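You operate a simulated robot arm through the tools that you are given. There is no shell and no other tool.

You are at the controls of a simulated robot arm. One attempt, no reset.

TASK
Check the teal frame on the bright light table, then sort it.
Fine: purple slider to bright; cracked goes in the Fault tray, clear in the Tight tray; slider back to low, light off. Where these are worked on the way, their far stop is far enough and under half their travel is too little: purple slider.
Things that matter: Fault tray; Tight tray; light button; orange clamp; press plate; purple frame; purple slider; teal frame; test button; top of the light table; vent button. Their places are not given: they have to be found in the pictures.

Only the result counts: the job must be done as asked and must still hold three seconds after the hand-in. Knocking over, shifting, dropping, spilling or breaking anything else fails it.

THE ROBOT
A 5-joint arm with a two-finger parallel gripper, fixed in place. Base frame: the origin is at the foot of the arm, x ahead of it, y to its left, z up; the work surface is at about z = 86.4. Readings come in cm, degrees, newtons and seconds.
It reaches about 113.4 cm from its shoulder. Its first joint turns from -149.0 to 149.0 degrees. Payload 1.57 kg.
The TCP is the grasp point between the finger pads, 3 cm short of the fingertips. In the tool frame z runs along the fingers and y along their closing line. Largest opening 11 cm; finger width 2.4, thickness 1.2; the body of the gripper, 4.8 by 11.2 cm, starts 7.8 cm behind the TCP.
Orientation is that of the tool frame in the base frame, as a unit quaternion [w, x, y, z]. With the fingers straight down and closing along the base's y, the tool's x points along the base's -x, its y along +y and its z along -z.

THE INTERFACE
- The arm moves only by the tool arm_command. Its argument "increments" is one flat list of numbers, 7 for each row, row after row: the shift along the base's x, y, z in units of 200 mm (1.0 is 200 mm), then the turn, a rotation vector about the base's x, y, z in units of 60 degrees (1.0 is 60 degrees), then the opening, from 0 (shut) to 1 (fully open). In form: [x, y, z, ax, ay, az, gripper, x, y, z, ax, ay, az, gripper, ...]. A call has 1 to 20 rows; each row is the pose to reach, as a shift and turn from the pose commanded when the call began. A call with a number of a shift or a turn outside -1 to 1 is refused whole. Rows are played at 5 a second. More than 5 cm and 8.6 degrees between two rows, or a gripper value outside its range, and nothing of the call is played. Where a pose cannot be reached the arm comes as near as it can. A force on the tool above 50 N (or 10 N above the force at the start of the call, whichever is more), or a blocked arm, ends the call early, and 0.2 s more pass. Each finger travels about 7.2 cm/s and halts on what it meets, pressing with about 30 N; the grip force reading is that of the motor and also rises with nothing between the fingers. The clock runs only during rows and for 0.2 s after the last one: add rows that repeat a pose to give the fingers time. The reply holds the time, the measured pose of the TCP, the force on the tool along the base axes, the opening and the grip force, in the units named above and with some noise, with the torque about the TCP (base axes, N m) and any sound that the robot's microphone picked up.
- Cameras (640 x 400 px; columns grow to the right, rows downward): "scene" is fixed at [22.14, 50.15, 159.01]; the picture's right is [-0.96, -0.28, 0.00], its down [-0.14, 0.48, -0.86] and it looks along [0.24, -0.83, -0.50] (base axes); focal length 338 px, centre (320, 200). "wrist" rides on the gripper at [7, 1.6, -14.1] in the tool frame; the picture's right is [-0.23, 0.97, 0.00], its down [-0.86, -0.20, -0.48] and it looks along [-0.47, -0.11, 0.88] (tool axes); focal length 222 px, centre (320, 200).
- snapshot(camera): a new picture of that camera. No time passes.
- move_column(by): slides the trunk up (or, below 0, down) by that many cm; the arm rides with it, the base frame stays. It gives what a move gives, with no picture.
- measure_at(camera, pixels): there is no depth. For up to 12 entries [column, row, z] of the newest picture of that camera ("zoom" is the newest enlarged one), the place [x, y] in the base frame at which the ray of that pixel passes the height z, good to about 0.3 cm, but the place of the scene camera against the robot may be out by one fixed shift of up to 1.2 cm in any direction. No time passes.
- inspect(camera, box): a new picture of the part [left, top, right, bottom] of that camera's present view, enlarged. No time passes.
- sign_off(): hands the job in; it is judged then, once.

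Leave the gripper open and the arm clear of the work at the hand-in unless told otherwise.

The tools are called after "Request:" as name(argument=value, ...) on one line, values as JSON. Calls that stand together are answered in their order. arm_command: Moves the arm, as the interface text tells. Its arguments: {"type":"object","properties":{"increments":{"type":"array","items":{"type":"number"}}},"required":["increments"]} The other tools are called the same way: move_column (by) slides the trunk up or down; snapshot (camera) takes a picture; measure_at (camera, pixels) gives the place at which the rays of pixels pass given heights; inspect (camera, box) takes an enlarged picture of a part of a camera's view; sign_off () hands the job in.

At the start:

```text
time: 0.0
tool_pos: [42.38, -42.0, 114.87]
orientation: [0.0, 0.0, 1.0, 0.0]
force: [-0.8, 0.9, 0.3]
wrist_torque: [-0.01, -0.02, -0.01]
finger_gap: 11.01
grasp_force: 0.1
trunk travel left (down, up): [-88.3, 8.7]
```

scene: 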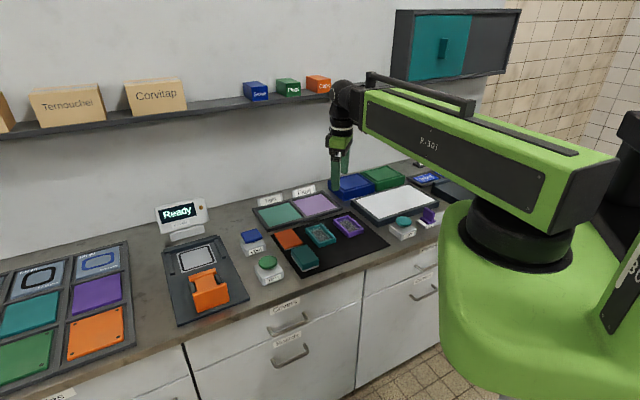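
wrist: 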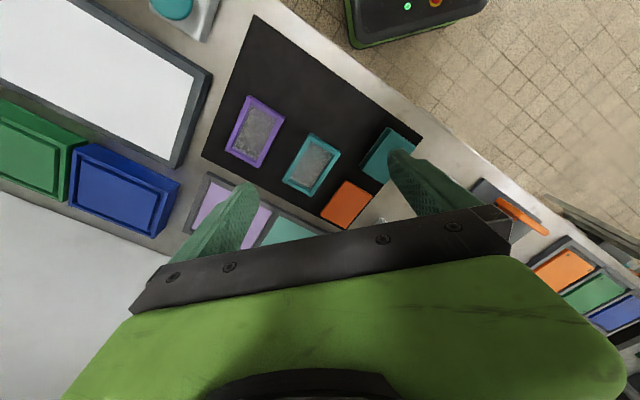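

I start by looking more closely at the scene: the mat with frames (cols 270-390, rows 205-270), light table (350-440, 185-225), and the button/slider area (390-440, 205-240).

Request:
inspect(camera="scene", box=[230, 150, 480, 300])

Request:
inspect(camera="wrist", box=[0, 0, 440, 260])

```text
2.56 times, centred on (355, 225) of scene
```

zoom: 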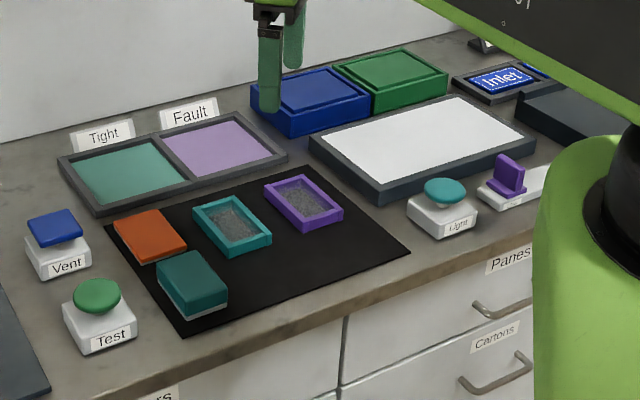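

```text
1.45 times, centred on (220, 130) of wrist
```

zoom: 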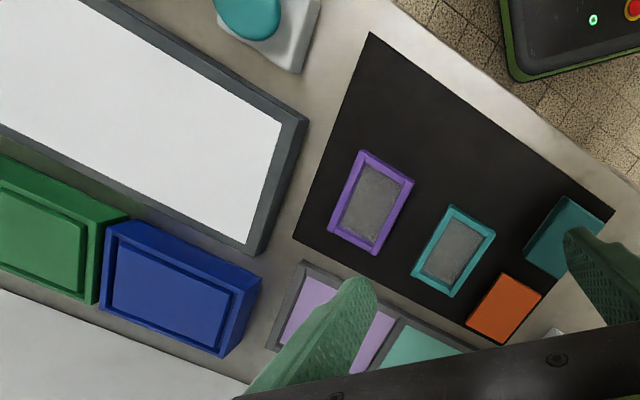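

The mat, the teal frame (zoom ~232,226 of the first picture), the light table and the slider are visible. Next I measure places from both cameras at the surface height.

Request:
measure_at(camera="scene", pixels=[[320, 235, 87.4], [349, 226, 87.4], [402, 222, 91], [428, 213, 91], [395, 200, 88.4], [281, 214, 86.8], [312, 204, 86.8], [268, 262, 91], [250, 236, 91], [305, 258, 88], [289, 240, 88]])

Request:
measure_at(camera="wrist", pixels=[[312, 165, 87.4], [255, 132, 87.4], [172, 5, 91], [390, 157, 88], [348, 204, 88], [232, 200, 86.8], [290, 230, 86.8], [100, 80, 88.4], [175, 166, 88.4], [212, 76, 88.4]])

```text
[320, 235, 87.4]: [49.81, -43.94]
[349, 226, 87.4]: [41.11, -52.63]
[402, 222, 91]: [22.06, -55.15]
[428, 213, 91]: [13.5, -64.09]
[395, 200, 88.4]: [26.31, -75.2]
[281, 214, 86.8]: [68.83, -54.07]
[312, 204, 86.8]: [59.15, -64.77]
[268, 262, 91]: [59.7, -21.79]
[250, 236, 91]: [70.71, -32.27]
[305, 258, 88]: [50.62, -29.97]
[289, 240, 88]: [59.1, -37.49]
```

```text
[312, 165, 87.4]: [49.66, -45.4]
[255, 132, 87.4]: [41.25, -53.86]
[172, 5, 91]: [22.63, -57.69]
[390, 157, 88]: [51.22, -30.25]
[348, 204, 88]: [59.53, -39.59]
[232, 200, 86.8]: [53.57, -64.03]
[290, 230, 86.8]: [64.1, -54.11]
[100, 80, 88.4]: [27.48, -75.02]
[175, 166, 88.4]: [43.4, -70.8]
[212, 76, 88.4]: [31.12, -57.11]
```

Scene readings are about 1.3 cm off in y against the wrist ones. Now I zoom on the slider and the light button (scene cols 385-450, rows 195-245), and the teal and purple frames.

Request:
inspect(camera="scene", box=[380, 195, 452, 240])

Request:
inspect(camera="scene", box=[265, 200, 385, 275])

Request:
inspect(camera="scene", box=[150, 190, 310, 330])

Request:
inspect(camera="wrist", box=[200, 80, 440, 230])

```text
8.89 times, centred on (416, 218) of scene
```

zoom: 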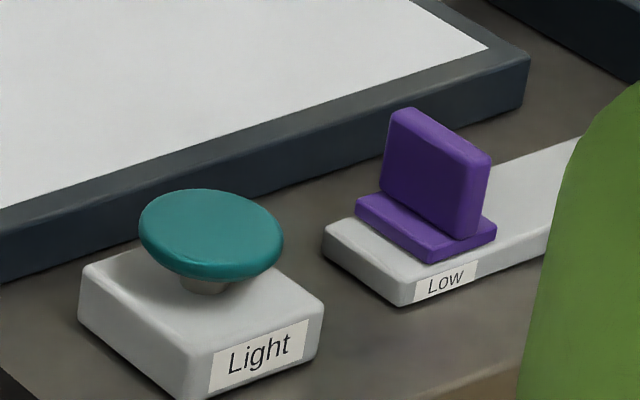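

```text
5.33 times, centred on (325, 238) of scene
```

zoom: 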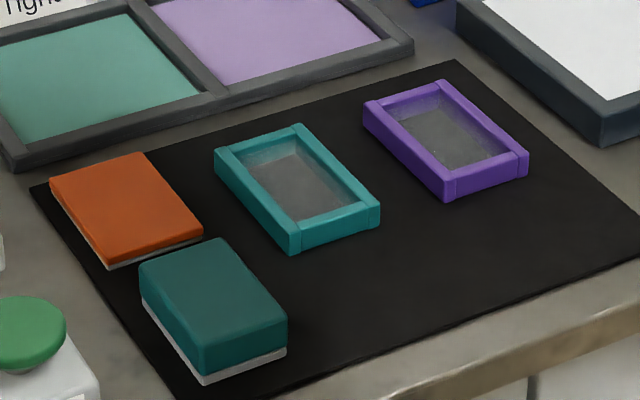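

```text
2.86 times, centred on (230, 260) of scene
```

zoom: 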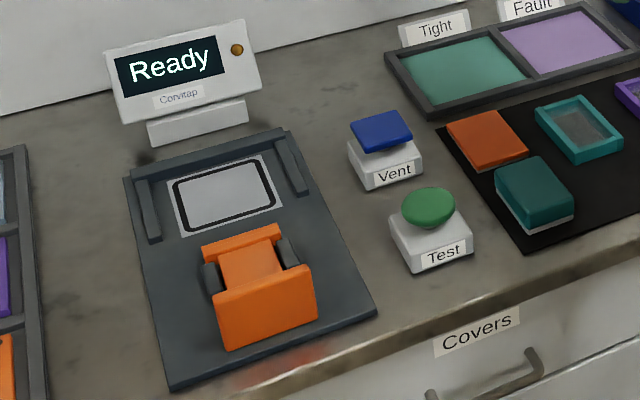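

```text
2.67 times, centred on (320, 155) of wrist
```

zoom: 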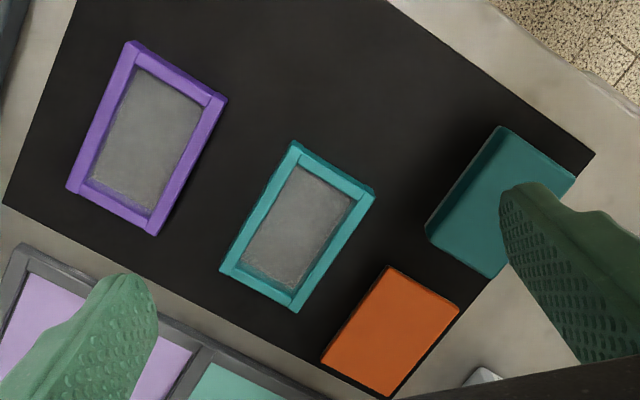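

I measure the teal frame's corners in this enlarged wrist picture (292,142), (375,190), (298,310), (220,270) at an assumed top height of 88.2, together with the purple frame corners.

Request:
measure_at(camera="zoom", pixels=[[292, 142, 88.2], [375, 190, 88.2], [298, 312, 88.2], [220, 270, 88.2], [133, 42, 88.2], [227, 99, 88.2], [154, 235, 88.2], [67, 188, 88.2], [388, 267, 88.2], [459, 305, 88.2], [427, 234, 88.2]])

```text
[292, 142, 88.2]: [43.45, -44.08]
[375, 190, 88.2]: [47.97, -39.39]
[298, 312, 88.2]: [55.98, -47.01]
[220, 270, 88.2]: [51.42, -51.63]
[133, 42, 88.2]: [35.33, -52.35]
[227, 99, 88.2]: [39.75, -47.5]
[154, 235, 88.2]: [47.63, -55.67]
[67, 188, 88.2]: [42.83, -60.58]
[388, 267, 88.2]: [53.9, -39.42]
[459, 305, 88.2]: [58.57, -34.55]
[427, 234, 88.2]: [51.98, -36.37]
```

The teal frame is about 6.5 x 11 cm, centred near (49.7, -45.5), with its long side at about -43.5°. Next I move the arm, high up, towards the light table and slider for a better view from the wrist camera.

Request:
arm_command(increments=[-0.2, -0.1, 0, 0, 0, 0, 1, -0.4, -0.2, 0, 0, 0, 0, 1, -0.6, -0.3, 0, 0, 0, 0, 1, -0.8, -0.4, 0, 0, 0, 0, 1, -1, -0.5, 0, 0, 0, 0, 1, -1, -0.5, 0, 0, 0, 0, 1])

Request:
snapshot(camera="wrist")

```text
time: 1.4
tool_pos: [22.28, -51.87, 115.03]
orientation: [0.0, 0.0, 1.0, 0.0]
force: [-0.4, 0.2, 0.2]
wrist_torque: [0.0, 0.0, -0.02]
finger_gap: 11.02
grasp_force: 0.1
trunk travel left (down, up): [-88.3, 8.7]
```

```text
taken
```

wrist: 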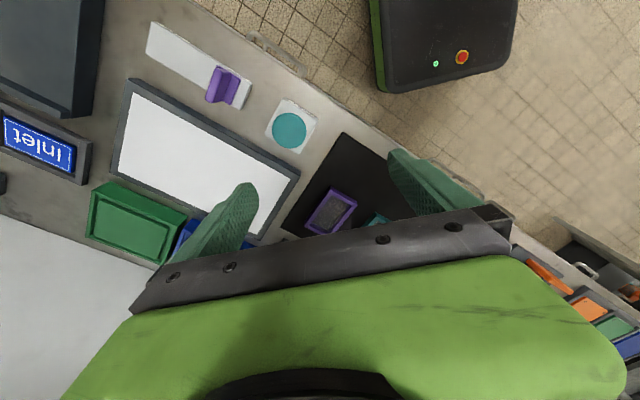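

The slider handle is at (222,87) and its track runs from (150,38) to (250,95); the light button is at (289,130). I zoom in.

Request:
inspect(camera="wrist", box=[90, 0, 330, 150])

Request:
measure_at(camera="wrist", pixels=[[222, 87, 89], [155, 22, 87.5], [148, 50, 87.5], [252, 82, 87.5], [238, 108, 87.5], [289, 130, 91], [132, 80, 88.4], [300, 176, 88.4], [112, 178, 88.4], [255, 240, 88.4]])

```text
2.67 times, centred on (210, 75) of wrist
```

zoom: 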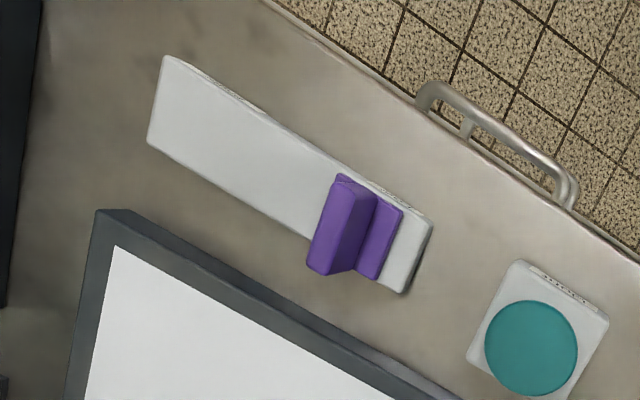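

```text
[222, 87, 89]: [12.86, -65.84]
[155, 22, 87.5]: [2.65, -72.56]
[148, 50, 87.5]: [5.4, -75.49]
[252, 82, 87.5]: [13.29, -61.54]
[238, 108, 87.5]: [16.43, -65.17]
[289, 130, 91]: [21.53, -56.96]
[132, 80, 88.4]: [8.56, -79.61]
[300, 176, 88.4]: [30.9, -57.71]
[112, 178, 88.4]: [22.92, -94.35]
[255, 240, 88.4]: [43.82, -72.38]
```

The slider's handle is at the "Low" end, and the track runs diagonally (about 45°) away to (4,-74). The light button is near (21.5,-57). I turn the tool by -45° about z so that its closing line lies along the track, and move a little towards the slider for a close look.

Request:
arm_command(increments=[-0.05, 0.0, 0, 0, 0, -0.125, 1, -0.1, 0.0, 0, 0, 0, -0.25, 1, -0.2, 0.0, 0, 0, 0, -0.375, 1, -0.3, 0.0, 0, 0, 0, -0.5, 1, -0.4, 0.0, 0, 0, 0, -0.625, 1, -0.5, 0, 0, 0, 0, -0.75, 1, -0.5, 0, 0, 0, 0, -0.75, 1])

Request:
snapshot(camera="wrist")

```text
time: 3.0
tool_pos: [12.43, -52.06, 115.02]
orientation: [0.0, 0.383, 0.924, 0.0]
force: [0.7, -0.1, 0.6]
wrist_torque: [-0.01, -0.01, 0.01]
finger_gap: 10.98
grasp_force: 0.2
trunk travel left (down, up): [-88.3, 8.7]
```

```text
taken
```

wrist: 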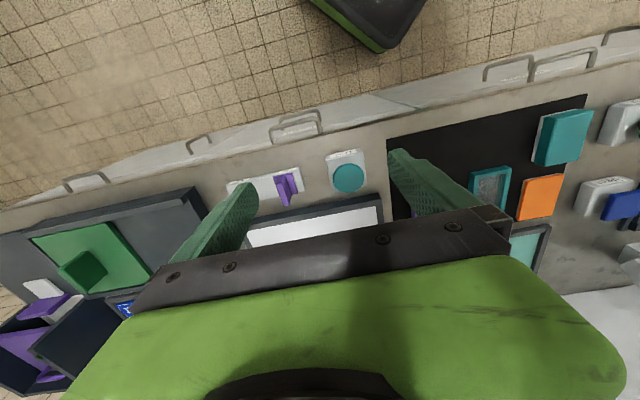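

I see the slider at (270,187) and the button at (349,175). I go lower and nearer for a close view of the slider and its labels.

Request:
arm_command(increments=[-0.08, -0.1, -0.15, 0, 0, 0, 1, -0.16, -0.2, -0.3, 0, 0, 0, 1, -0.24, -0.3, -0.45, 0, 0, 0, 1, -0.32, -0.4, -0.6, 0, 0, 0, 1, -0.32, -0.4, -0.6, 0, 0, 0, 1])

Request:
snapshot(camera="wrist")

```text
time: 4.2
tool_pos: [6.15, -60.27, 115.07]
orientation: [0.0, 0.383, 0.924, 0.0]
force: [0.7, 1.0, -0.3]
wrist_torque: [0.0, -0.03, 0.0]
finger_gap: 11.01
grasp_force: 0.0
out of reach, approached as far as the arm can: row 1, 2, 3, 4, 5
trunk travel left (down, up): [-88.3, 8.7]
```

```text
taken
```

wrist: 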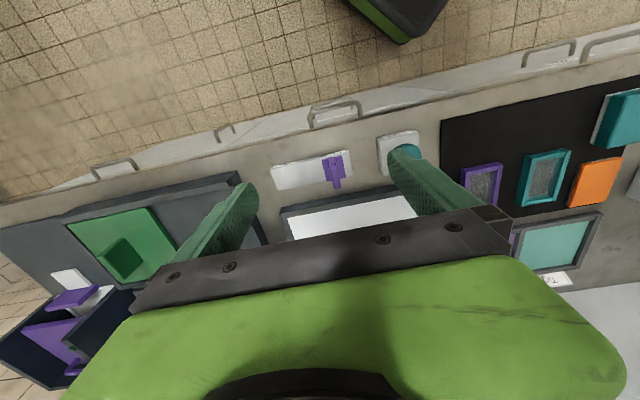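

The arm could not descend (z stayed at 115), so the trunk must lower it. The way under the tool is clear (fingertips at 112, objects under about 93); I lower the trunk by 12 cm.

Request:
move_column(by=-12)

Request:
snapshot(camera="wrist")

Request:
snapshot(camera="scene")

```text
time: 5.7
tool_pos: [6.09, -60.2, 103.0]
orientation: [0.0, 0.382, 0.924, -0.001]
force: [-0.5, -0.1, 0.4]
wrist_torque: [-0.01, 0.01, -0.02]
finger_gap: 11.0
grasp_force: 0.1
trunk travel left (down, up): [-76.3, 20.7]
```

```text
taken
```

wrist: 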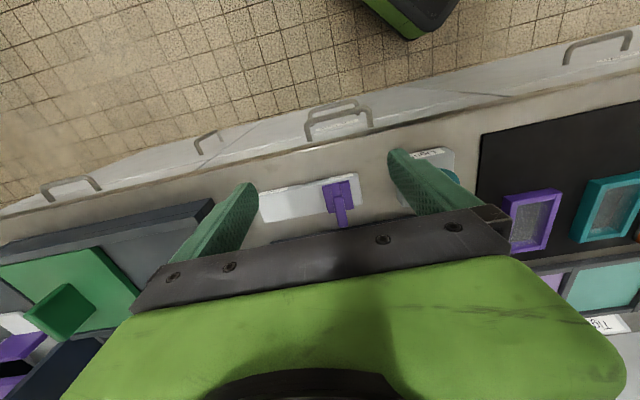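

```text
taken
```

scene: 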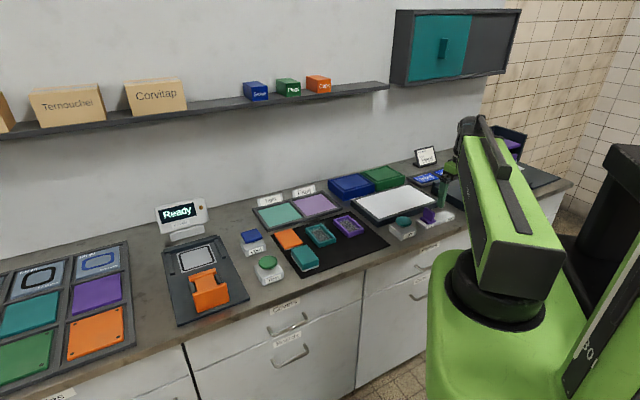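

The trunk move works. I zoom on the slider in the wrist picture (255-370, 165-235) and in the scene picture.

Request:
inspect(camera="wrist", box=[240, 140, 400, 240])

Request:
inspect(camera="scene", box=[380, 170, 476, 230])

Request:
measure_at(camera="wrist", pixels=[[325, 183, 88.5], [349, 181, 88.5], [354, 206, 88.5], [262, 195, 88], [262, 220, 88], [359, 175, 88], [361, 197, 88], [341, 222, 91], [341, 222, 92]])

```text
4.00 times, centred on (320, 190) of wrist
```

zoom: 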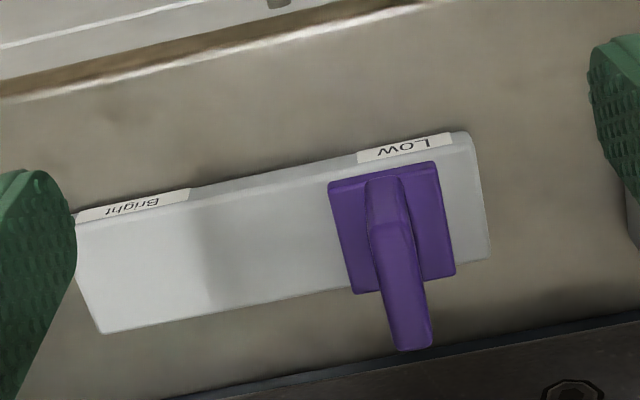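

```text
6.67 times, centred on (428, 200) of scene
```

zoom: 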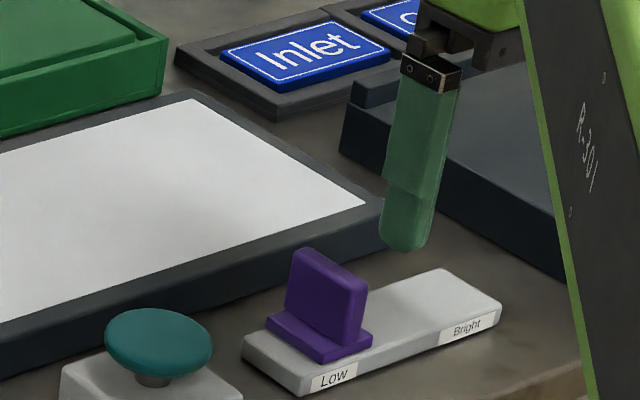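

```text
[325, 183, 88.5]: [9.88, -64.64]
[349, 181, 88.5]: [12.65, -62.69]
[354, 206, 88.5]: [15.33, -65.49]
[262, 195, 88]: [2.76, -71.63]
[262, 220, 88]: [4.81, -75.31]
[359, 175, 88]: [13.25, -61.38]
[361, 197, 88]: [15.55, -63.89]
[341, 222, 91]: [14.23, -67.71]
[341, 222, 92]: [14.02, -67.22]
```

The labels read "Low" at the handle's end and "Bright" at the far end, towards (4,-74). I measure the plate's corners and the fin's edges for height and centre.

Request:
measure_at(camera="zoom", pixels=[[302, 250, 91.5]])

Request:
measure_at(camera="wrist", pixels=[[322, 185.5, 88.7], [349, 180.5, 88.7], [354, 208.75, 88.7], [328.75, 213.5, 88.7], [335.75, 184.5, 88.8], [337.5, 195.75, 90.5], [337.5, 195.75, 91.5], [337.5, 195.75, 92.5], [337.5, 195.75, 93.5], [343.75, 227, 91.5], [343.75, 227, 92.5]])

```text
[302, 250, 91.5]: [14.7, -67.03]
```

```text
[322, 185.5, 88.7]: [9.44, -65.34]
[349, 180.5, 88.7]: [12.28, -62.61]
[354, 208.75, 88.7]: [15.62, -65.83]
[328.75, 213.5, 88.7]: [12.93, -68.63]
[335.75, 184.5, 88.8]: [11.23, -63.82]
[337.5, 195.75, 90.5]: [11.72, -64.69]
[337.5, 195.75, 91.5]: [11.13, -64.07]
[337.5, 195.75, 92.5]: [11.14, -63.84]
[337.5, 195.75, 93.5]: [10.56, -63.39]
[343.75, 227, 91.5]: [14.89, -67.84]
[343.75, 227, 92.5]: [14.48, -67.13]
```

Slider plate centre is near (12.6,-65.6), fin top at about z 92, plate top about 88.7. First the light button: I move at z 103 to above it (about 21.5,-57) while closing the fingers.

Request:
arm_command(increments=[0.19, 0.04, 0, 0, 0, 0, 1, 0.38, 0.08, 0, 0, 0, 0, 0.7, 0.57, 0.12, 0, 0, 0, 0, 0.4, 0.77, 0.16, 0, 0, 0, 0, 0, 0.77, 0.16, 0, 0, 0, 0, 0, 0.77, 0.16, 0, 0, 0, 0, 0])

Request:
snapshot(camera="wrist")

Request:
inspect(camera="scene", box=[340, 150, 484, 240])

```text
time: 7.1
tool_pos: [21.6, -56.98, 102.97]
orientation: [0.001, 0.382, 0.924, 0.0]
force: [0.4, -0.3, 0.3]
wrist_torque: [0.0, -0.02, 0.01]
finger_gap: 0.0
grasp_force: 21.2
trunk travel left (down, up): [-76.3, 20.7]
```

```text
taken
```

wrist: 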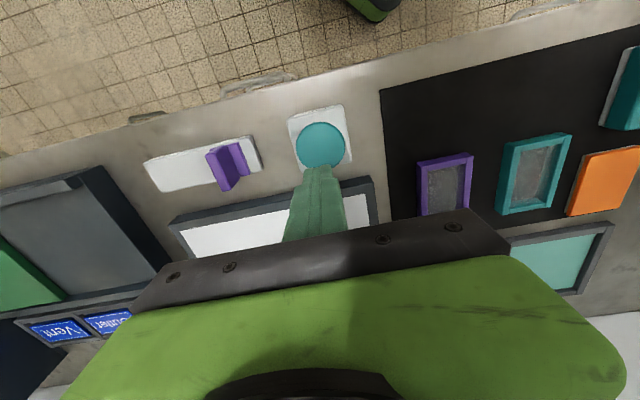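

```text
4.44 times, centred on (412, 195) of scene
```

zoom: 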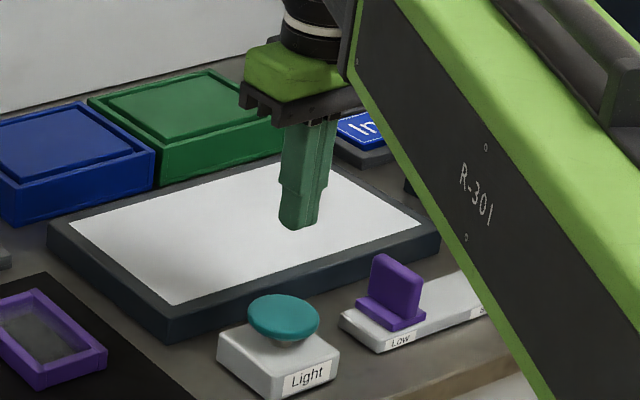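

Button centre appears at (321,146) in this picture; I measure its place at a few heights.

Request:
measure_at(camera="wrist", pixels=[[321, 146, 90], [321, 146, 91], [321, 146, 92], [297, 146, 91], [345, 146, 91], [321, 168, 91], [321, 123, 91], [289, 120, 88], [342, 106, 88]])

```text
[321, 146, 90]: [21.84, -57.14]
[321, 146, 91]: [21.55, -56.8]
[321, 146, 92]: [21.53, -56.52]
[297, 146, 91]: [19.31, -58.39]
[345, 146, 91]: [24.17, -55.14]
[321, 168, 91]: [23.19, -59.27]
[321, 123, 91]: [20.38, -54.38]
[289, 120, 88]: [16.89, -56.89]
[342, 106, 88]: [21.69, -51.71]
```

Button centre is about (21.6,-56.8), right under the tool. I test whether the arm itself can go down, by 4 cm (fingertips to 96, still clear).

Request:
arm_command(increments=[0, 0, -0.1, 0, 0, 0, 0, 0, 0, -0.2, 0, 0, 0, 0, 0, 0, -0.2, 0, 0, 0, 0])

```text
time: 7.9
tool_pos: [21.52, -57.05, 103.04]
orientation: [0.0, 0.383, 0.924, 0.0]
force: [0.3, 0.6, -0.1]
wrist_torque: [-0.02, -0.01, -0.01]
finger_gap: 0.0
grasp_force: 21.5
out of reach, approached as far as the arm can: row 1, 2, 3
trunk travel left (down, up): [-76.3, 20.7]
```

The arm is at its own lower limit, so I raise the arm by 16 cm first, and then will lower the trunk to give it room below.

Request:
arm_command(increments=[0, 0, 0.2, 0, 0, 0, 0, 0, 0, 0.4, 0, 0, 0, 0, 0, 0, 0.6, 0, 0, 0, 0, 0, 0, 0.8, 0, 0, 0, 0, 0, 0, 0.8, 0, 0, 0, 0])

Request:
snapshot(camera="scene")

```text
time: 9.1
tool_pos: [21.56, -56.99, 103.08]
orientation: [0.0, 0.383, 0.924, 0.0]
force: [-0.5, -0.3, -0.6]
wrist_torque: [0.02, 0.0, 0.02]
finger_gap: 0.0
grasp_force: 21.9
out of reach, approached as far as the arm can: row 1, 2, 3, 4, 5
trunk travel left (down, up): [-76.3, 20.7]
```

```text
taken
```

scene: 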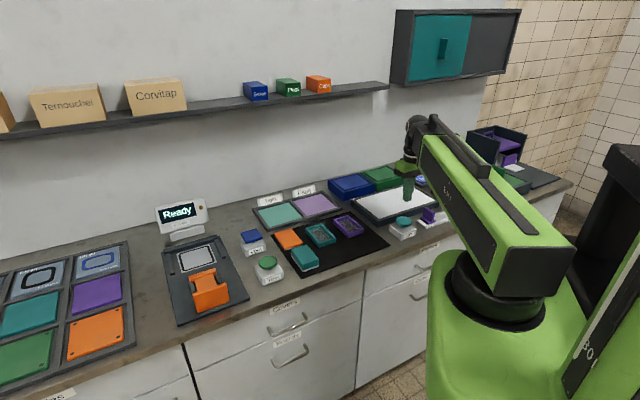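

The arm works only in its level plane; all height comes from the trunk. The fingertips are at about 100, so I lower 6.5 cm to just above the button.

Request:
move_column(by=-6.5)

Request:
inspect(camera="scene", box=[364, 175, 460, 235])

```text
time: 10.1
tool_pos: [21.46, -57.04, 96.45]
orientation: [0.001, 0.383, 0.924, -0.001]
force: [-0.2, 0.8, 0.3]
wrist_torque: [-0.03, 0.01, -0.03]
finger_gap: 0.01
grasp_force: 21.3
trunk travel left (down, up): [-69.8, 27.2]
```

```text
6.67 times, centred on (412, 205) of scene
```

zoom: 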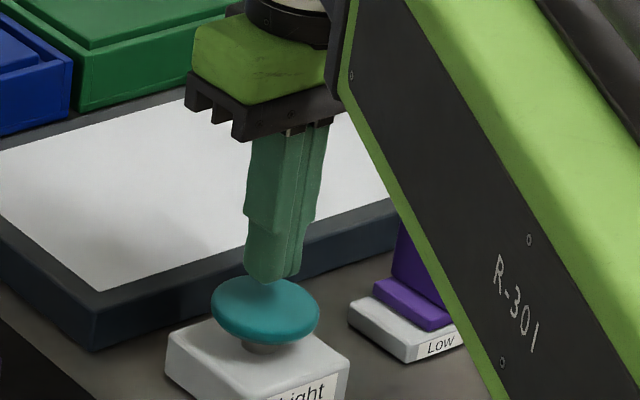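

The fingertips are just above the teal cap. I go down 1 cm and read the force.

Request:
move_column(by=-1)

```text
time: 10.7
tool_pos: [21.59, -57.07, 95.4]
orientation: [0.0, 0.383, 0.924, 0.0]
force: [0.4, 1.2, 1.3]
wrist_torque: [-0.01, 0.02, 0.03]
finger_gap: 0.0
grasp_force: 20.9
trunk travel left (down, up): [-68.8, 28.2]
```

No contact yet (force about 1 N). Another 0.5 cm down.

Request:
move_column(by=-0.5)

```text
time: 11.3
tool_pos: [21.52, -57.07, 94.99]
orientation: [0.0, 0.383, 0.924, 0.0]
force: [-0.3, -0.7, 0.2]
wrist_torque: [-0.03, 0.01, 0.01]
finger_gap: 0.01
grasp_force: 21.8
trunk travel left (down, up): [-68.3, 28.7]
```

Still free, tips at about 92. Another 0.5 cm down.

Request:
move_column(by=-0.5)

```text
time: 11.8
tool_pos: [21.58, -57.1, 94.54]
orientation: [0.0, 0.383, 0.924, 0.0]
force: [-0.3, -0.6, 1.1]
wrist_torque: [-0.02, -0.01, 0.02]
finger_gap: 0.0
grasp_force: 21.2
trunk travel left (down, up): [-67.8, 29.2]
```

Still no clear contact. Another 0.4 cm down.

Request:
move_column(by=-0.4)

Request:
inspect(camera="scene", box=[364, 175, 460, 235])

```text
time: 12.3
tool_pos: [21.52, -57.09, 94.1]
orientation: [0.001, 0.382, 0.924, -0.001]
force: [0.0, -1.2, 3.0]
wrist_torque: [-0.02, 0.0, 0.01]
finger_gap: 0.0
grasp_force: 21.1
trunk travel left (down, up): [-67.4, 29.6]
heard: click
```

```text
6.67 times, centred on (412, 205) of scene
```

zoom: 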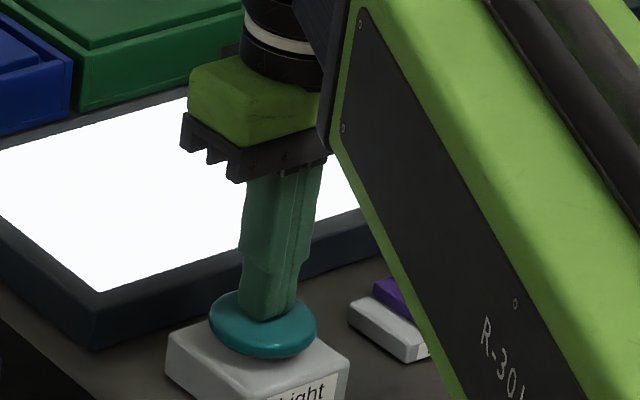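

A click came and the table lit up. I raise the trunk by 8 cm and check that the light stays on.

Request:
move_column(by=8)

Request:
snapshot(camera="scene")

```text
time: 13.5
tool_pos: [21.6, -57.06, 102.0]
orientation: [0.0, 0.383, 0.924, 0.0]
force: [-0.8, 0.3, -0.3]
wrist_torque: [-0.04, 0.01, 0.0]
finger_gap: 0.01
grasp_force: 20.7
trunk travel left (down, up): [-75.4, 21.6]
```

```text
taken
```

scene: 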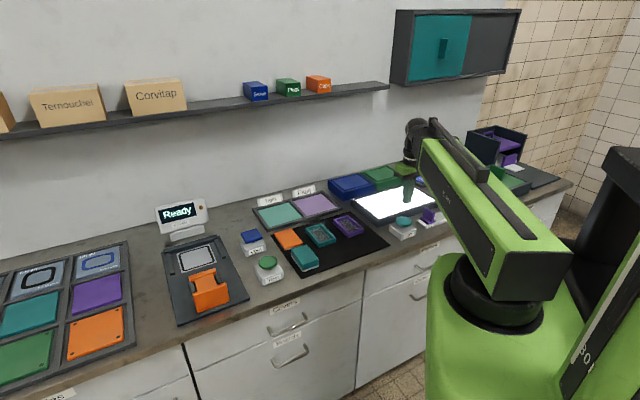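

The light holds. Now the slider: I move to above the fin at about (12.7,-65.5) with the fingers opened to about 4.4 cm.

Request:
arm_command(increments=[-0.11, -0.105, 0, 0, 0, 0, 0.1, -0.22, -0.21, 0, 0, 0, 0, 0.2, -0.33, -0.316, 0, 0, 0, 0, 0.3, -0.4435, -0.422, 0, 0, 0, 0, 0.4, -0.4435, -0.422, 0, 0, 0, 0, 0.4, -0.4435, -0.422, 0, 0, 0, 0, 0.4])

Request:
inspect(camera="wrist", box=[200, 100, 440, 250])

Request:
inspect(camera="scene", box=[380, 170, 476, 230])

```text
time: 14.9
tool_pos: [12.49, -65.61, 102.04]
orientation: [-0.001, 0.383, 0.924, 0.001]
force: [0.0, -0.5, -0.4]
wrist_torque: [-0.01, 0.0, 0.0]
finger_gap: 4.39
grasp_force: 0.2
trunk travel left (down, up): [-75.4, 21.6]
```

```text
2.67 times, centred on (320, 175) of wrist
```

zoom: 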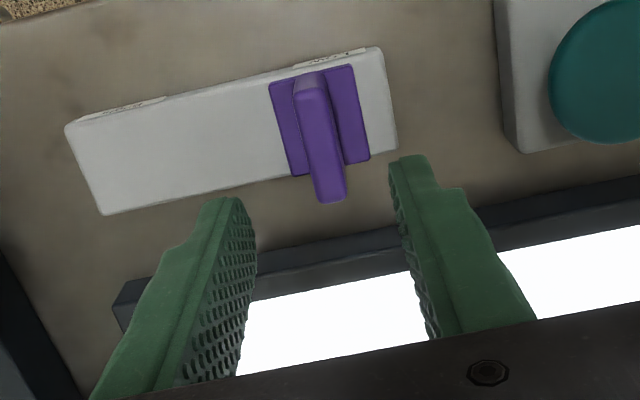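

```text
6.67 times, centred on (428, 200) of scene
```

zoom: 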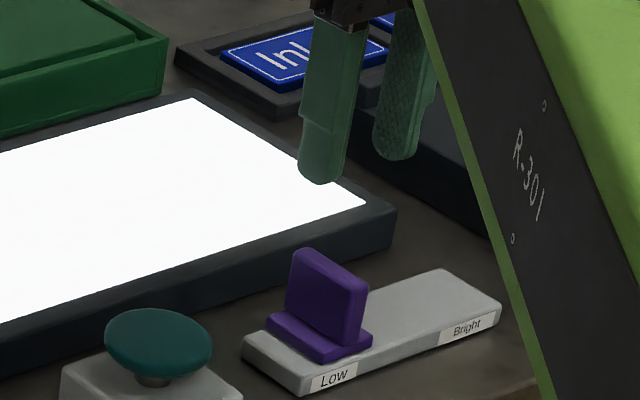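

The fin lies between the two fingers in the picture. I measure the fin's top edge ends at zoom (312,92) and (331,195) for the exact place.

Request:
measure_at(camera="zoom", pixels=[[312, 95, 92], [331, 195, 92], [312, 95, 91.5], [331, 195, 91.5]])

Request:
measure_at(camera="wrist", pixels=[[320, 150, 92], [320, 150, 91]])

```text
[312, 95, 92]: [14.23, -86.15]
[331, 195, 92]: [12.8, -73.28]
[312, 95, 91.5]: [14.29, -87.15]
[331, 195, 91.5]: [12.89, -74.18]
```

```text
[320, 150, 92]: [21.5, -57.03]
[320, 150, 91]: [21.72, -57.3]
```

That used the scene zoom; I retake the wrist zoom and measure there.

Request:
inspect(camera="wrist", box=[200, 100, 440, 250])

Request:
measure_at(camera="zoom", pixels=[[312, 90, 92], [331, 195, 92], [270, 82, 88.7], [352, 66, 88.7], [370, 158, 88.7], [293, 176, 88.7], [66, 128, 88], [380, 48, 88], [397, 150, 88], [103, 215, 88]])

```text
2.67 times, centred on (320, 175) of wrist
```

zoom: 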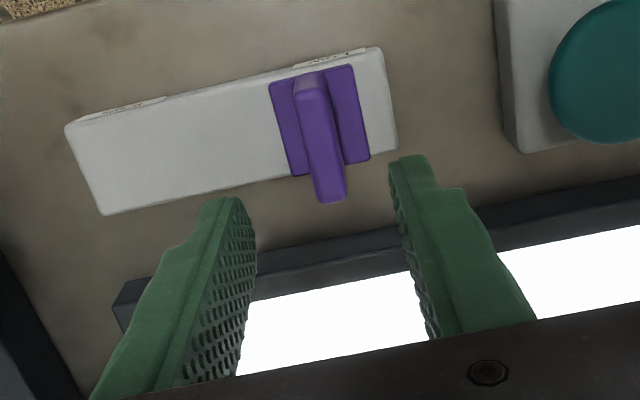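

```text
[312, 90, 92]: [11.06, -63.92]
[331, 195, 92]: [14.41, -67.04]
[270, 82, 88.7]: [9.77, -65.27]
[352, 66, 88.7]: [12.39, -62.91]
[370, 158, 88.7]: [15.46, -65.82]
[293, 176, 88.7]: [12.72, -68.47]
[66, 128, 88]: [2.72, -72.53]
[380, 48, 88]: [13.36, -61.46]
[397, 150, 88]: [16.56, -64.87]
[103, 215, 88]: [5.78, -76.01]
```

The fin's middle is (12.74,-65.48), matching the tool. I lower the trunk by 9 cm so that the fingertips straddle the fin just above its plate.

Request:
move_column(by=-9)

Request:
inspect(camera="wrist", box=[200, 100, 440, 250])

Request:
inspect(camera="scene", box=[380, 170, 476, 230])

```text
time: 16.1
tool_pos: [12.5, -65.59, 93.13]
orientation: [0.001, 0.382, 0.924, 0.0]
force: [0.5, -0.3, 0.4]
wrist_torque: [0.0, 0.01, 0.03]
finger_gap: 4.39
grasp_force: 0.1
trunk travel left (down, up): [-66.4, 30.6]
```

```text
2.67 times, centred on (320, 175) of wrist
```

zoom: 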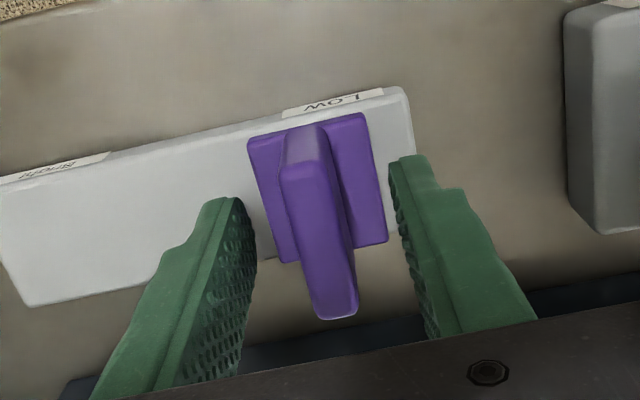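

```text
6.67 times, centred on (428, 200) of scene
```

zoom: 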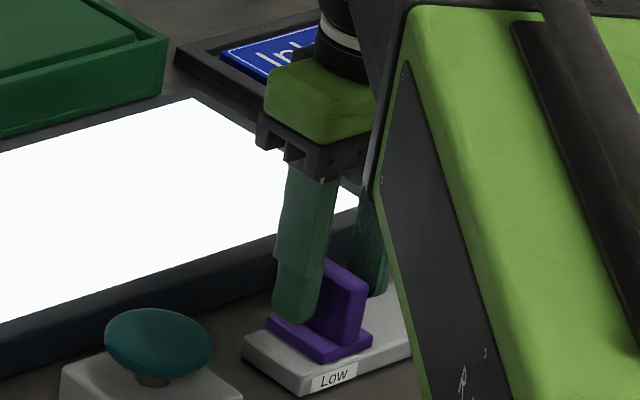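

The fin stands between the fingers. I push along the track towards Bright, 8 cm in 1 cm steps.

Request:
arm_command(increments=[-0.0347, -0.036, 0, 0, 0, 0, 0.4, -0.0694, -0.072, 0, 0, 0, 0, 0.4, -0.1042, -0.108, 0, 0, 0, 0, 0.4, -0.1389, -0.1439, 0, 0, 0, 0, 0.4, -0.1736, -0.1799, 0, 0, 0, 0, 0.4, -0.2083, -0.2159, 0, 0, 0, 0, 0.4, -0.2431, -0.2519, 0, 0, 0, 0, 0.4, -0.2778, -0.2879, 0, 0, 0, 0, 0.4])

Request:
inspect(camera="wrist", box=[160, 80, 480, 280])

```text
time: 17.9
tool_pos: [6.93, -71.28, 93.05]
orientation: [0.001, 0.382, 0.924, -0.001]
force: [1.4, 0.9, -0.7]
wrist_torque: [-0.01, -0.03, -0.03]
finger_gap: 4.49
grasp_force: 0.5
trunk travel left (down, up): [-66.4, 30.6]
```

```text
2.00 times, centred on (320, 180) of wrist
```

zoom: 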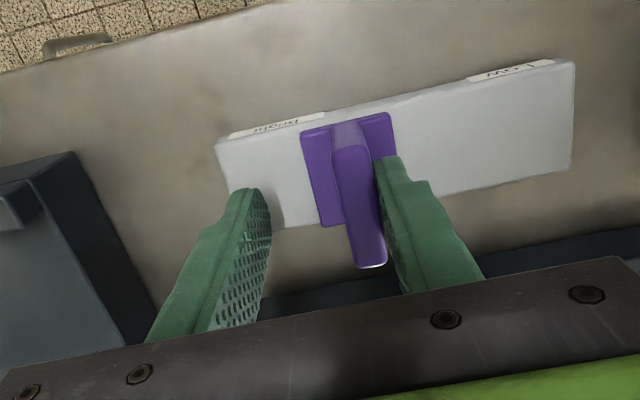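

The fin follows with about 1.4 N. About 2 cm remains. I check the distance to the dark case on the left (zoom (75,155), (155,285)).

Request:
measure_at(camera="zoom", pixels=[[75, 155, 92], [155, 285, 90], [230, 195, 90], [75, 155, 87]])

```text
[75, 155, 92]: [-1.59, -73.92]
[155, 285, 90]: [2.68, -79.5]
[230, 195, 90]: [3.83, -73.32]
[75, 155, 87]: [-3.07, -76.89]
```

There is enough room (about 2 cm beyond what's needed). I go on pushing in 0.3 cm steps till the stop.

Request:
arm_command(increments=[-0.0104, -0.0108, 0, 0, 0, 0, 0.4, -0.0208, -0.0216, 0, 0, 0, 0, 0.4, -0.0312, -0.0324, 0, 0, 0, 0, 0.4, -0.0417, -0.0432, 0, 0, 0, 0, 0.4, -0.0521, -0.054, 0, 0, 0, 0, 0.4, -0.0625, -0.0648, 0, 0, 0, 0, 0.4, -0.0729, -0.0756, 0, 0, 0, 0, 0.4])

Request:
inspect(camera="wrist", box=[160, 80, 480, 280])

```text
time: 19.6
tool_pos: [5.59, -72.67, 93.13]
orientation: [0.0, 0.382, 0.924, 0.0]
force: [0.6, 0.3, -0.4]
wrist_torque: [-0.01, 0.01, 0.02]
finger_gap: 4.5
grasp_force: 0.7
trunk travel left (down, up): [-66.4, 30.6]
```

```text
2.00 times, centred on (320, 180) of wrist
```

zoom: 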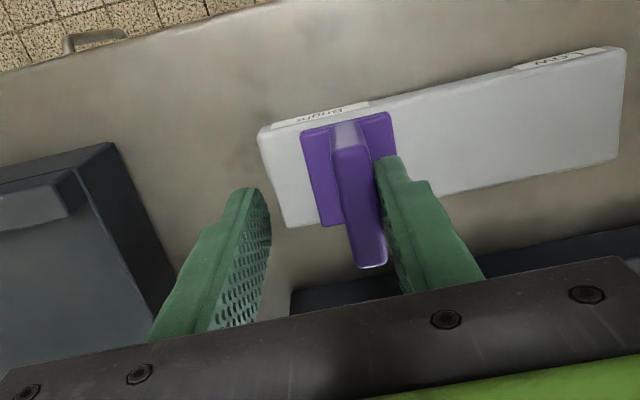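

The plate's left edge is still about 1.8 cm from the track's end (on the Low side it had been 1.5 cm). I push a bit further in 0.2 cm steps until it stops.

Request:
arm_command(increments=[-0.0069, -0.0072, 0, 0, 0, 0, 0.4, -0.0139, -0.0144, 0, 0, 0, 0, 0.4, -0.0208, -0.0216, 0, 0, 0, 0, 0.4, -0.0278, -0.0288, 0, 0, 0, 0, 0.4, -0.0347, -0.036, 0, 0, 0, 0, 0.4])

Request:
inspect(camera="wrist", box=[160, 80, 480, 280])

```text
time: 20.8
tool_pos: [4.93, -73.48, 93.12]
orientation: [0.001, 0.383, 0.924, 0.0]
force: [4.7, 9.9, -4.2]
wrist_torque: [0.1, 0.03, 0.04]
finger_gap: 5.34
grasp_force: 5.2
trunk travel left (down, up): [-66.4, 30.6]
```

```text
2.00 times, centred on (320, 180) of wrist
```

zoom: 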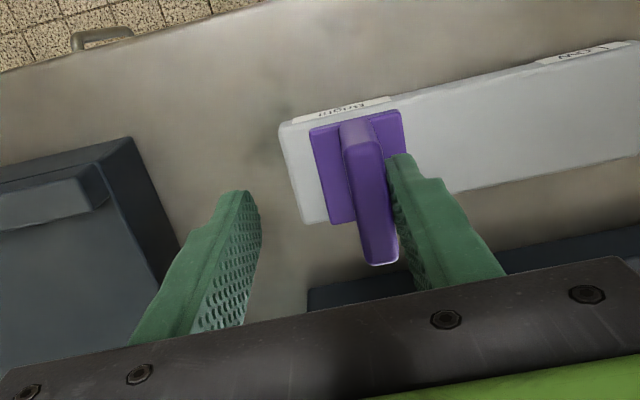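

The stop is reached (about 11 N, the finger yields). I back off 1 cm so that no finger touches the fin.

Request:
arm_command(increments=[0.0174, 0.018, 0, 0, 0, 0, 0.45, 0.05, 0.052, 0, 0, 0, 0, 0.45, 0.05, 0.052, 0, 0, 0, 0, 0.45])

Request:
inspect(camera="wrist", box=[160, 80, 480, 280])

```text
time: 21.6
tool_pos: [5.86, -72.57, 93.02]
orientation: [0.0, 0.382, 0.924, -0.001]
force: [0.1, -0.3, 0.7]
wrist_torque: [0.02, -0.02, -0.04]
finger_gap: 4.96
grasp_force: 0.0
trunk travel left (down, up): [-66.4, 30.6]
```

```text
2.00 times, centred on (320, 180) of wrist
```

zoom: 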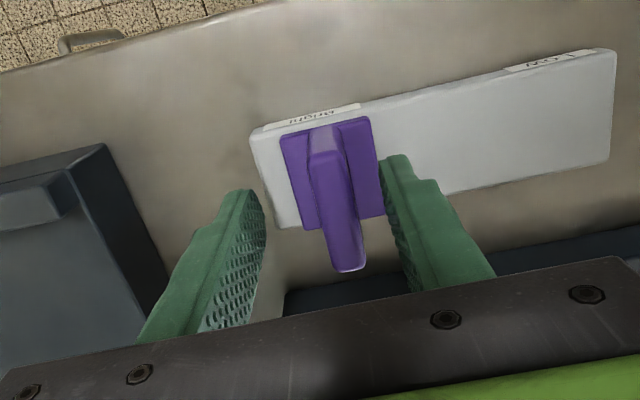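

The slider stays at Bright with both fingers free. I raise the trunk by 14 cm and look at the whole scene.

Request:
move_column(by=14)

Request:
snapshot(camera="scene")

```text
time: 23.2
tool_pos: [5.81, -72.59, 107.1]
orientation: [0.0, 0.383, 0.924, 0.0]
force: [-0.1, -0.6, 0.2]
wrist_torque: [0.0, 0.03, 0.0]
finger_gap: 4.93
grasp_force: 0.0
trunk travel left (down, up): [-80.4, 16.6]
```

```text
taken
```

scene: 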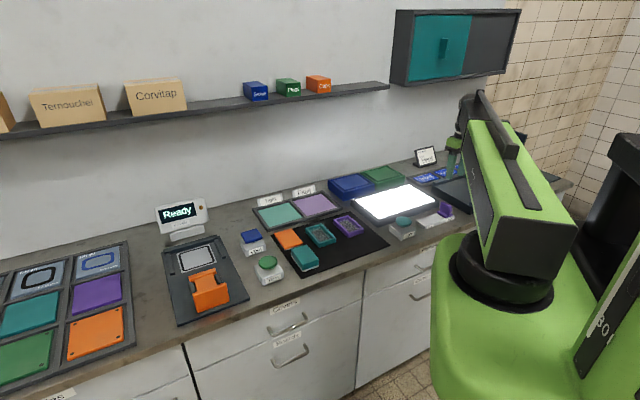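

The light table is bright. Now I travel high (fingertips at 104) towards the teal frame in two calls.

Request:
arm_command(increments=[0.2, 0.14, 0, 0, 0, 0, 0.6, 0.4, 0.28, 0, 0, 0, 0, 0.7, 0.6, 0.42, 0, 0, 0, 0, 0.8, 0.8, 0.56, 0, 0, 0, 0, 0.85, 1.0, 0.7, 0, 0, 0, 0, 0.85])

Request:
arm_command(increments=[0.2, 0.14, 0, 0, 0, 0, 0.85, 0.4, 0.28, 0, 0, 0, 0, 0.85, 0.6, 0.42, 0, 0, 0, 0, 0.85, 0.8, 0.56, 0, 0, 0, 0, 0.85, 1.0, 0.7, 0, 0, 0, 0, 0.85, 1.0, 0.7, 0, 0, 0, 0, 0.85])

Request:
snapshot(camera="wrist")

```text
time: 24.4
tool_pos: [26.06, -58.62, 107.14]
orientation: [0.0, 0.384, 0.923, 0.001]
force: [-0.6, 0.2, -0.1]
wrist_torque: [-0.01, -0.02, -0.01]
finger_gap: 9.37
grasp_force: 0.1
trunk travel left (down, up): [-80.4, 16.6]
```

```text
time: 25.8
tool_pos: [45.83, -44.71, 107.05]
orientation: [-0.001, 0.383, 0.924, 0.0]
force: [0.1, 0.2, -0.1]
wrist_torque: [0.01, 0.01, -0.03]
finger_gap: 9.37
grasp_force: 0.1
trunk travel left (down, up): [-80.4, 16.6]
```

```text
taken
```

wrist: 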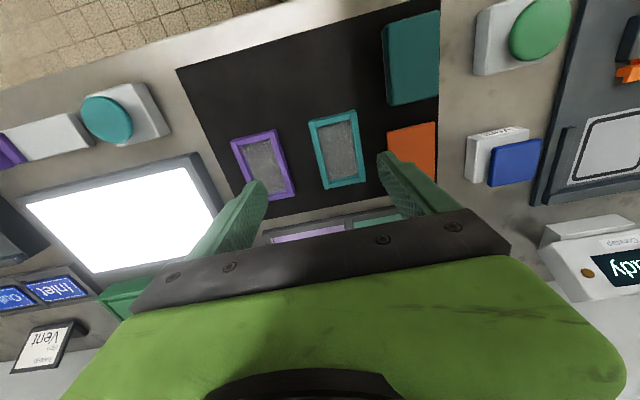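

The teal frame is at (338,150). I zoom in for accurate corners.

Request:
inspect(camera="wrist", box=[220, 90, 444, 230])

```text
2.86 times, centred on (332, 160) of wrist
```

zoom: 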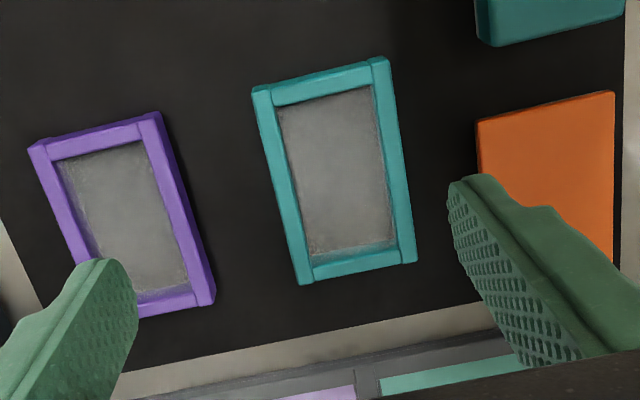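

I measure the teal frame's corners (252,88), (388,57), (417,261), (301,284) at top height, plus the orange block's near corner (478,120).

Request:
measure_at(camera="zoom", pixels=[[252, 88, 88.2], [388, 57, 88.2], [417, 261, 88.2], [301, 284, 88.2], [478, 120, 87.5], [215, 300, 88.2], [163, 112, 88.2]])

```text
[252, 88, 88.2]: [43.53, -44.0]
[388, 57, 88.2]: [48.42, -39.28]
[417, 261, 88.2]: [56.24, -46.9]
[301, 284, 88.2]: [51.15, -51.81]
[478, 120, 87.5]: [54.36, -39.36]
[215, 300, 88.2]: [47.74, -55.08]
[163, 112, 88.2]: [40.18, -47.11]
```

Frame centre is (49.83,-45.5), width about 6.8 cm, long side at -44°. I move over it with a 9.4 cm opening (about 1.3 cm spare on each side).

Request:
arm_command(increments=[0.1, -0.02, 0, 0, 0, 0, 0.85, 0.2, -0.04, 0, 0, 0, 0, 0.85, 0.2, -0.04, 0, 0, 0, 0, 0.85])

Request:
move_column(by=-12)

Request:
inspect(camera="wrist", box=[160, 80, 480, 280])

Request:
inspect(camera="scene", box=[265, 180, 393, 260])

```text
time: 26.6
tool_pos: [49.9, -45.31, 106.94]
orientation: [0.0, 0.382, 0.924, 0.0]
force: [-0.7, -0.2, -0.1]
wrist_torque: [-0.04, -0.02, -0.04]
finger_gap: 9.34
grasp_force: 0.0
trunk travel left (down, up): [-80.4, 16.6]
```

```text
time: 28.1
tool_pos: [49.9, -45.34, 95.06]
orientation: [0.001, 0.383, 0.924, 0.0]
force: [-0.7, 0.0, -0.2]
wrist_torque: [0.0, 0.02, -0.02]
finger_gap: 9.36
grasp_force: 0.1
trunk travel left (down, up): [-68.4, 28.6]
```

```text
2.00 times, centred on (320, 180) of wrist
```

zoom: 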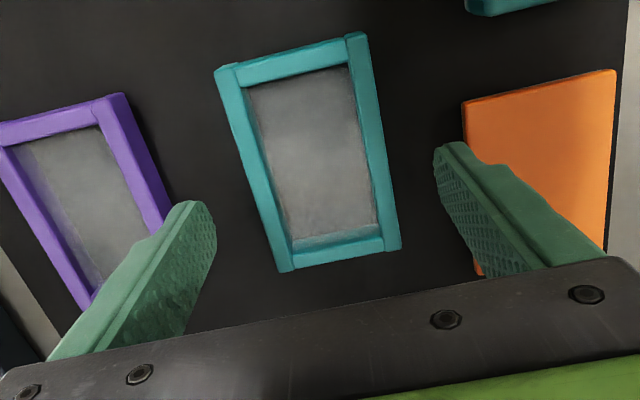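

```text
5.00 times, centred on (329, 220) of scene
```

zoom: 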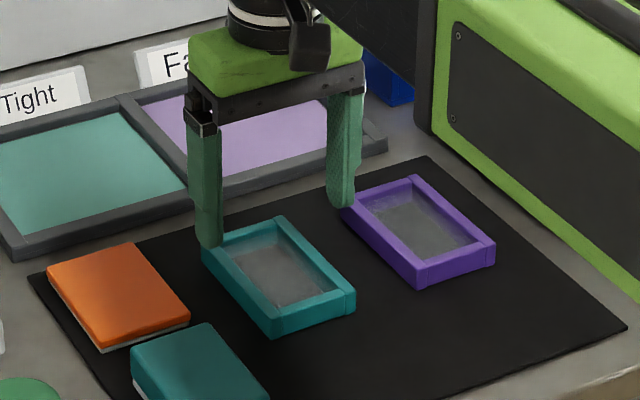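

Both fingers appear to clear the teal frame's sides. I re-measure its corners in a wrist picture from this height.

Request:
inspect(camera="wrist", box=[160, 80, 480, 280])

Request:
measure_at(camera="zoom", pixels=[[215, 67, 88.2], [364, 33, 88.2], [400, 248, 88.2], [280, 272, 88.2], [463, 103, 87.5], [168, 215, 88.2], [122, 95, 88.2]])

```text
2.00 times, centred on (320, 180) of wrist
```

zoom: 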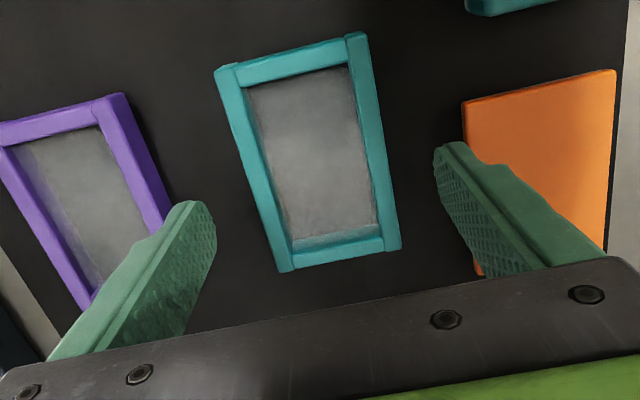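

```text
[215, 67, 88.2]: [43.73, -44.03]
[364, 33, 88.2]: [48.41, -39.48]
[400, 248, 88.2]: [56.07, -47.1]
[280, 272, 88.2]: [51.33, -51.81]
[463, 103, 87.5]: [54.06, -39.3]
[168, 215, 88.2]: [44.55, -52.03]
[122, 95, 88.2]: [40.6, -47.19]
```

Centre confirmed at (49.88,-45.6). I lower 4.5 cm, then check the force before the last bit.

Request:
move_column(by=-4.5)

Request:
inspect(camera="scene", box=[265, 180, 393, 260])

```text
time: 29.0
tool_pos: [49.84, -45.33, 90.67]
orientation: [-0.001, 0.383, 0.924, 0.0]
force: [0.3, -0.3, 0.1]
wrist_torque: [0.0, 0.02, -0.01]
finger_gap: 9.33
grasp_force: 0.1
trunk travel left (down, up): [-63.9, 33.1]
```

```text
5.00 times, centred on (329, 220) of scene
```

zoom: 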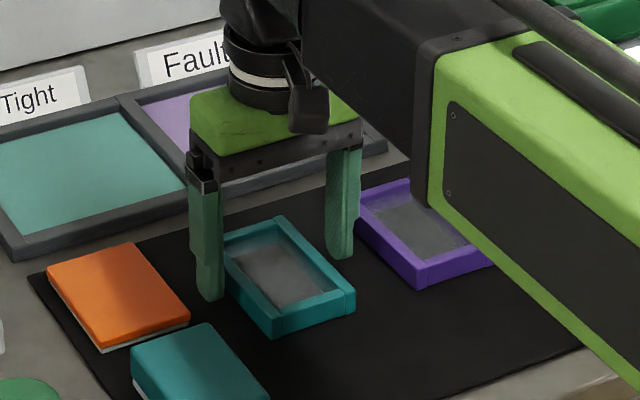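

Fingers stand on either side of the frame. I lower 0.6 cm more, then close.

Request:
move_column(by=-0.6)

Request:
arm_command(increments=[0, 0, 0, 0, 0, 0, 0.7, 0, 0, 0, 0, 0, 0, 0.6, 0, 0, 0, 0, 0, 0, 0.5, 0, 0, 0, 0, 0, 0, 0.5, 0, 0, 0, 0, 0, 0, 0.5])

Request:
inspect(camera="wrist", box=[160, 80, 480, 280])

```text
time: 29.6
tool_pos: [49.82, -45.37, 89.9]
orientation: [0.0, 0.384, 0.923, 0.0]
force: [0.6, -0.6, -0.8]
wrist_torque: [0.04, -0.02, 0.01]
finger_gap: 9.35
grasp_force: 0.1
trunk travel left (down, up): [-63.3, 33.7]
```

```text
time: 30.8
tool_pos: [49.84, -45.34, 89.93]
orientation: [0.0, 0.383, 0.924, -0.001]
force: [-0.1, -1.4, 0.4]
wrist_torque: [-0.08, 0.09, -0.01]
finger_gap: 6.89
grasp_force: 30.3
trunk travel left (down, up): [-63.3, 33.7]
```

```text
2.00 times, centred on (320, 180) of wrist
```

zoom: 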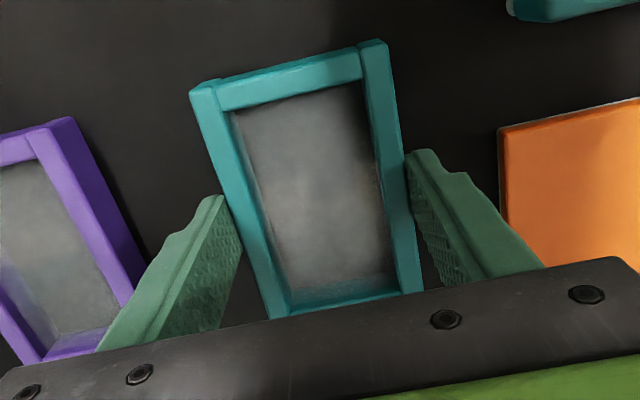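

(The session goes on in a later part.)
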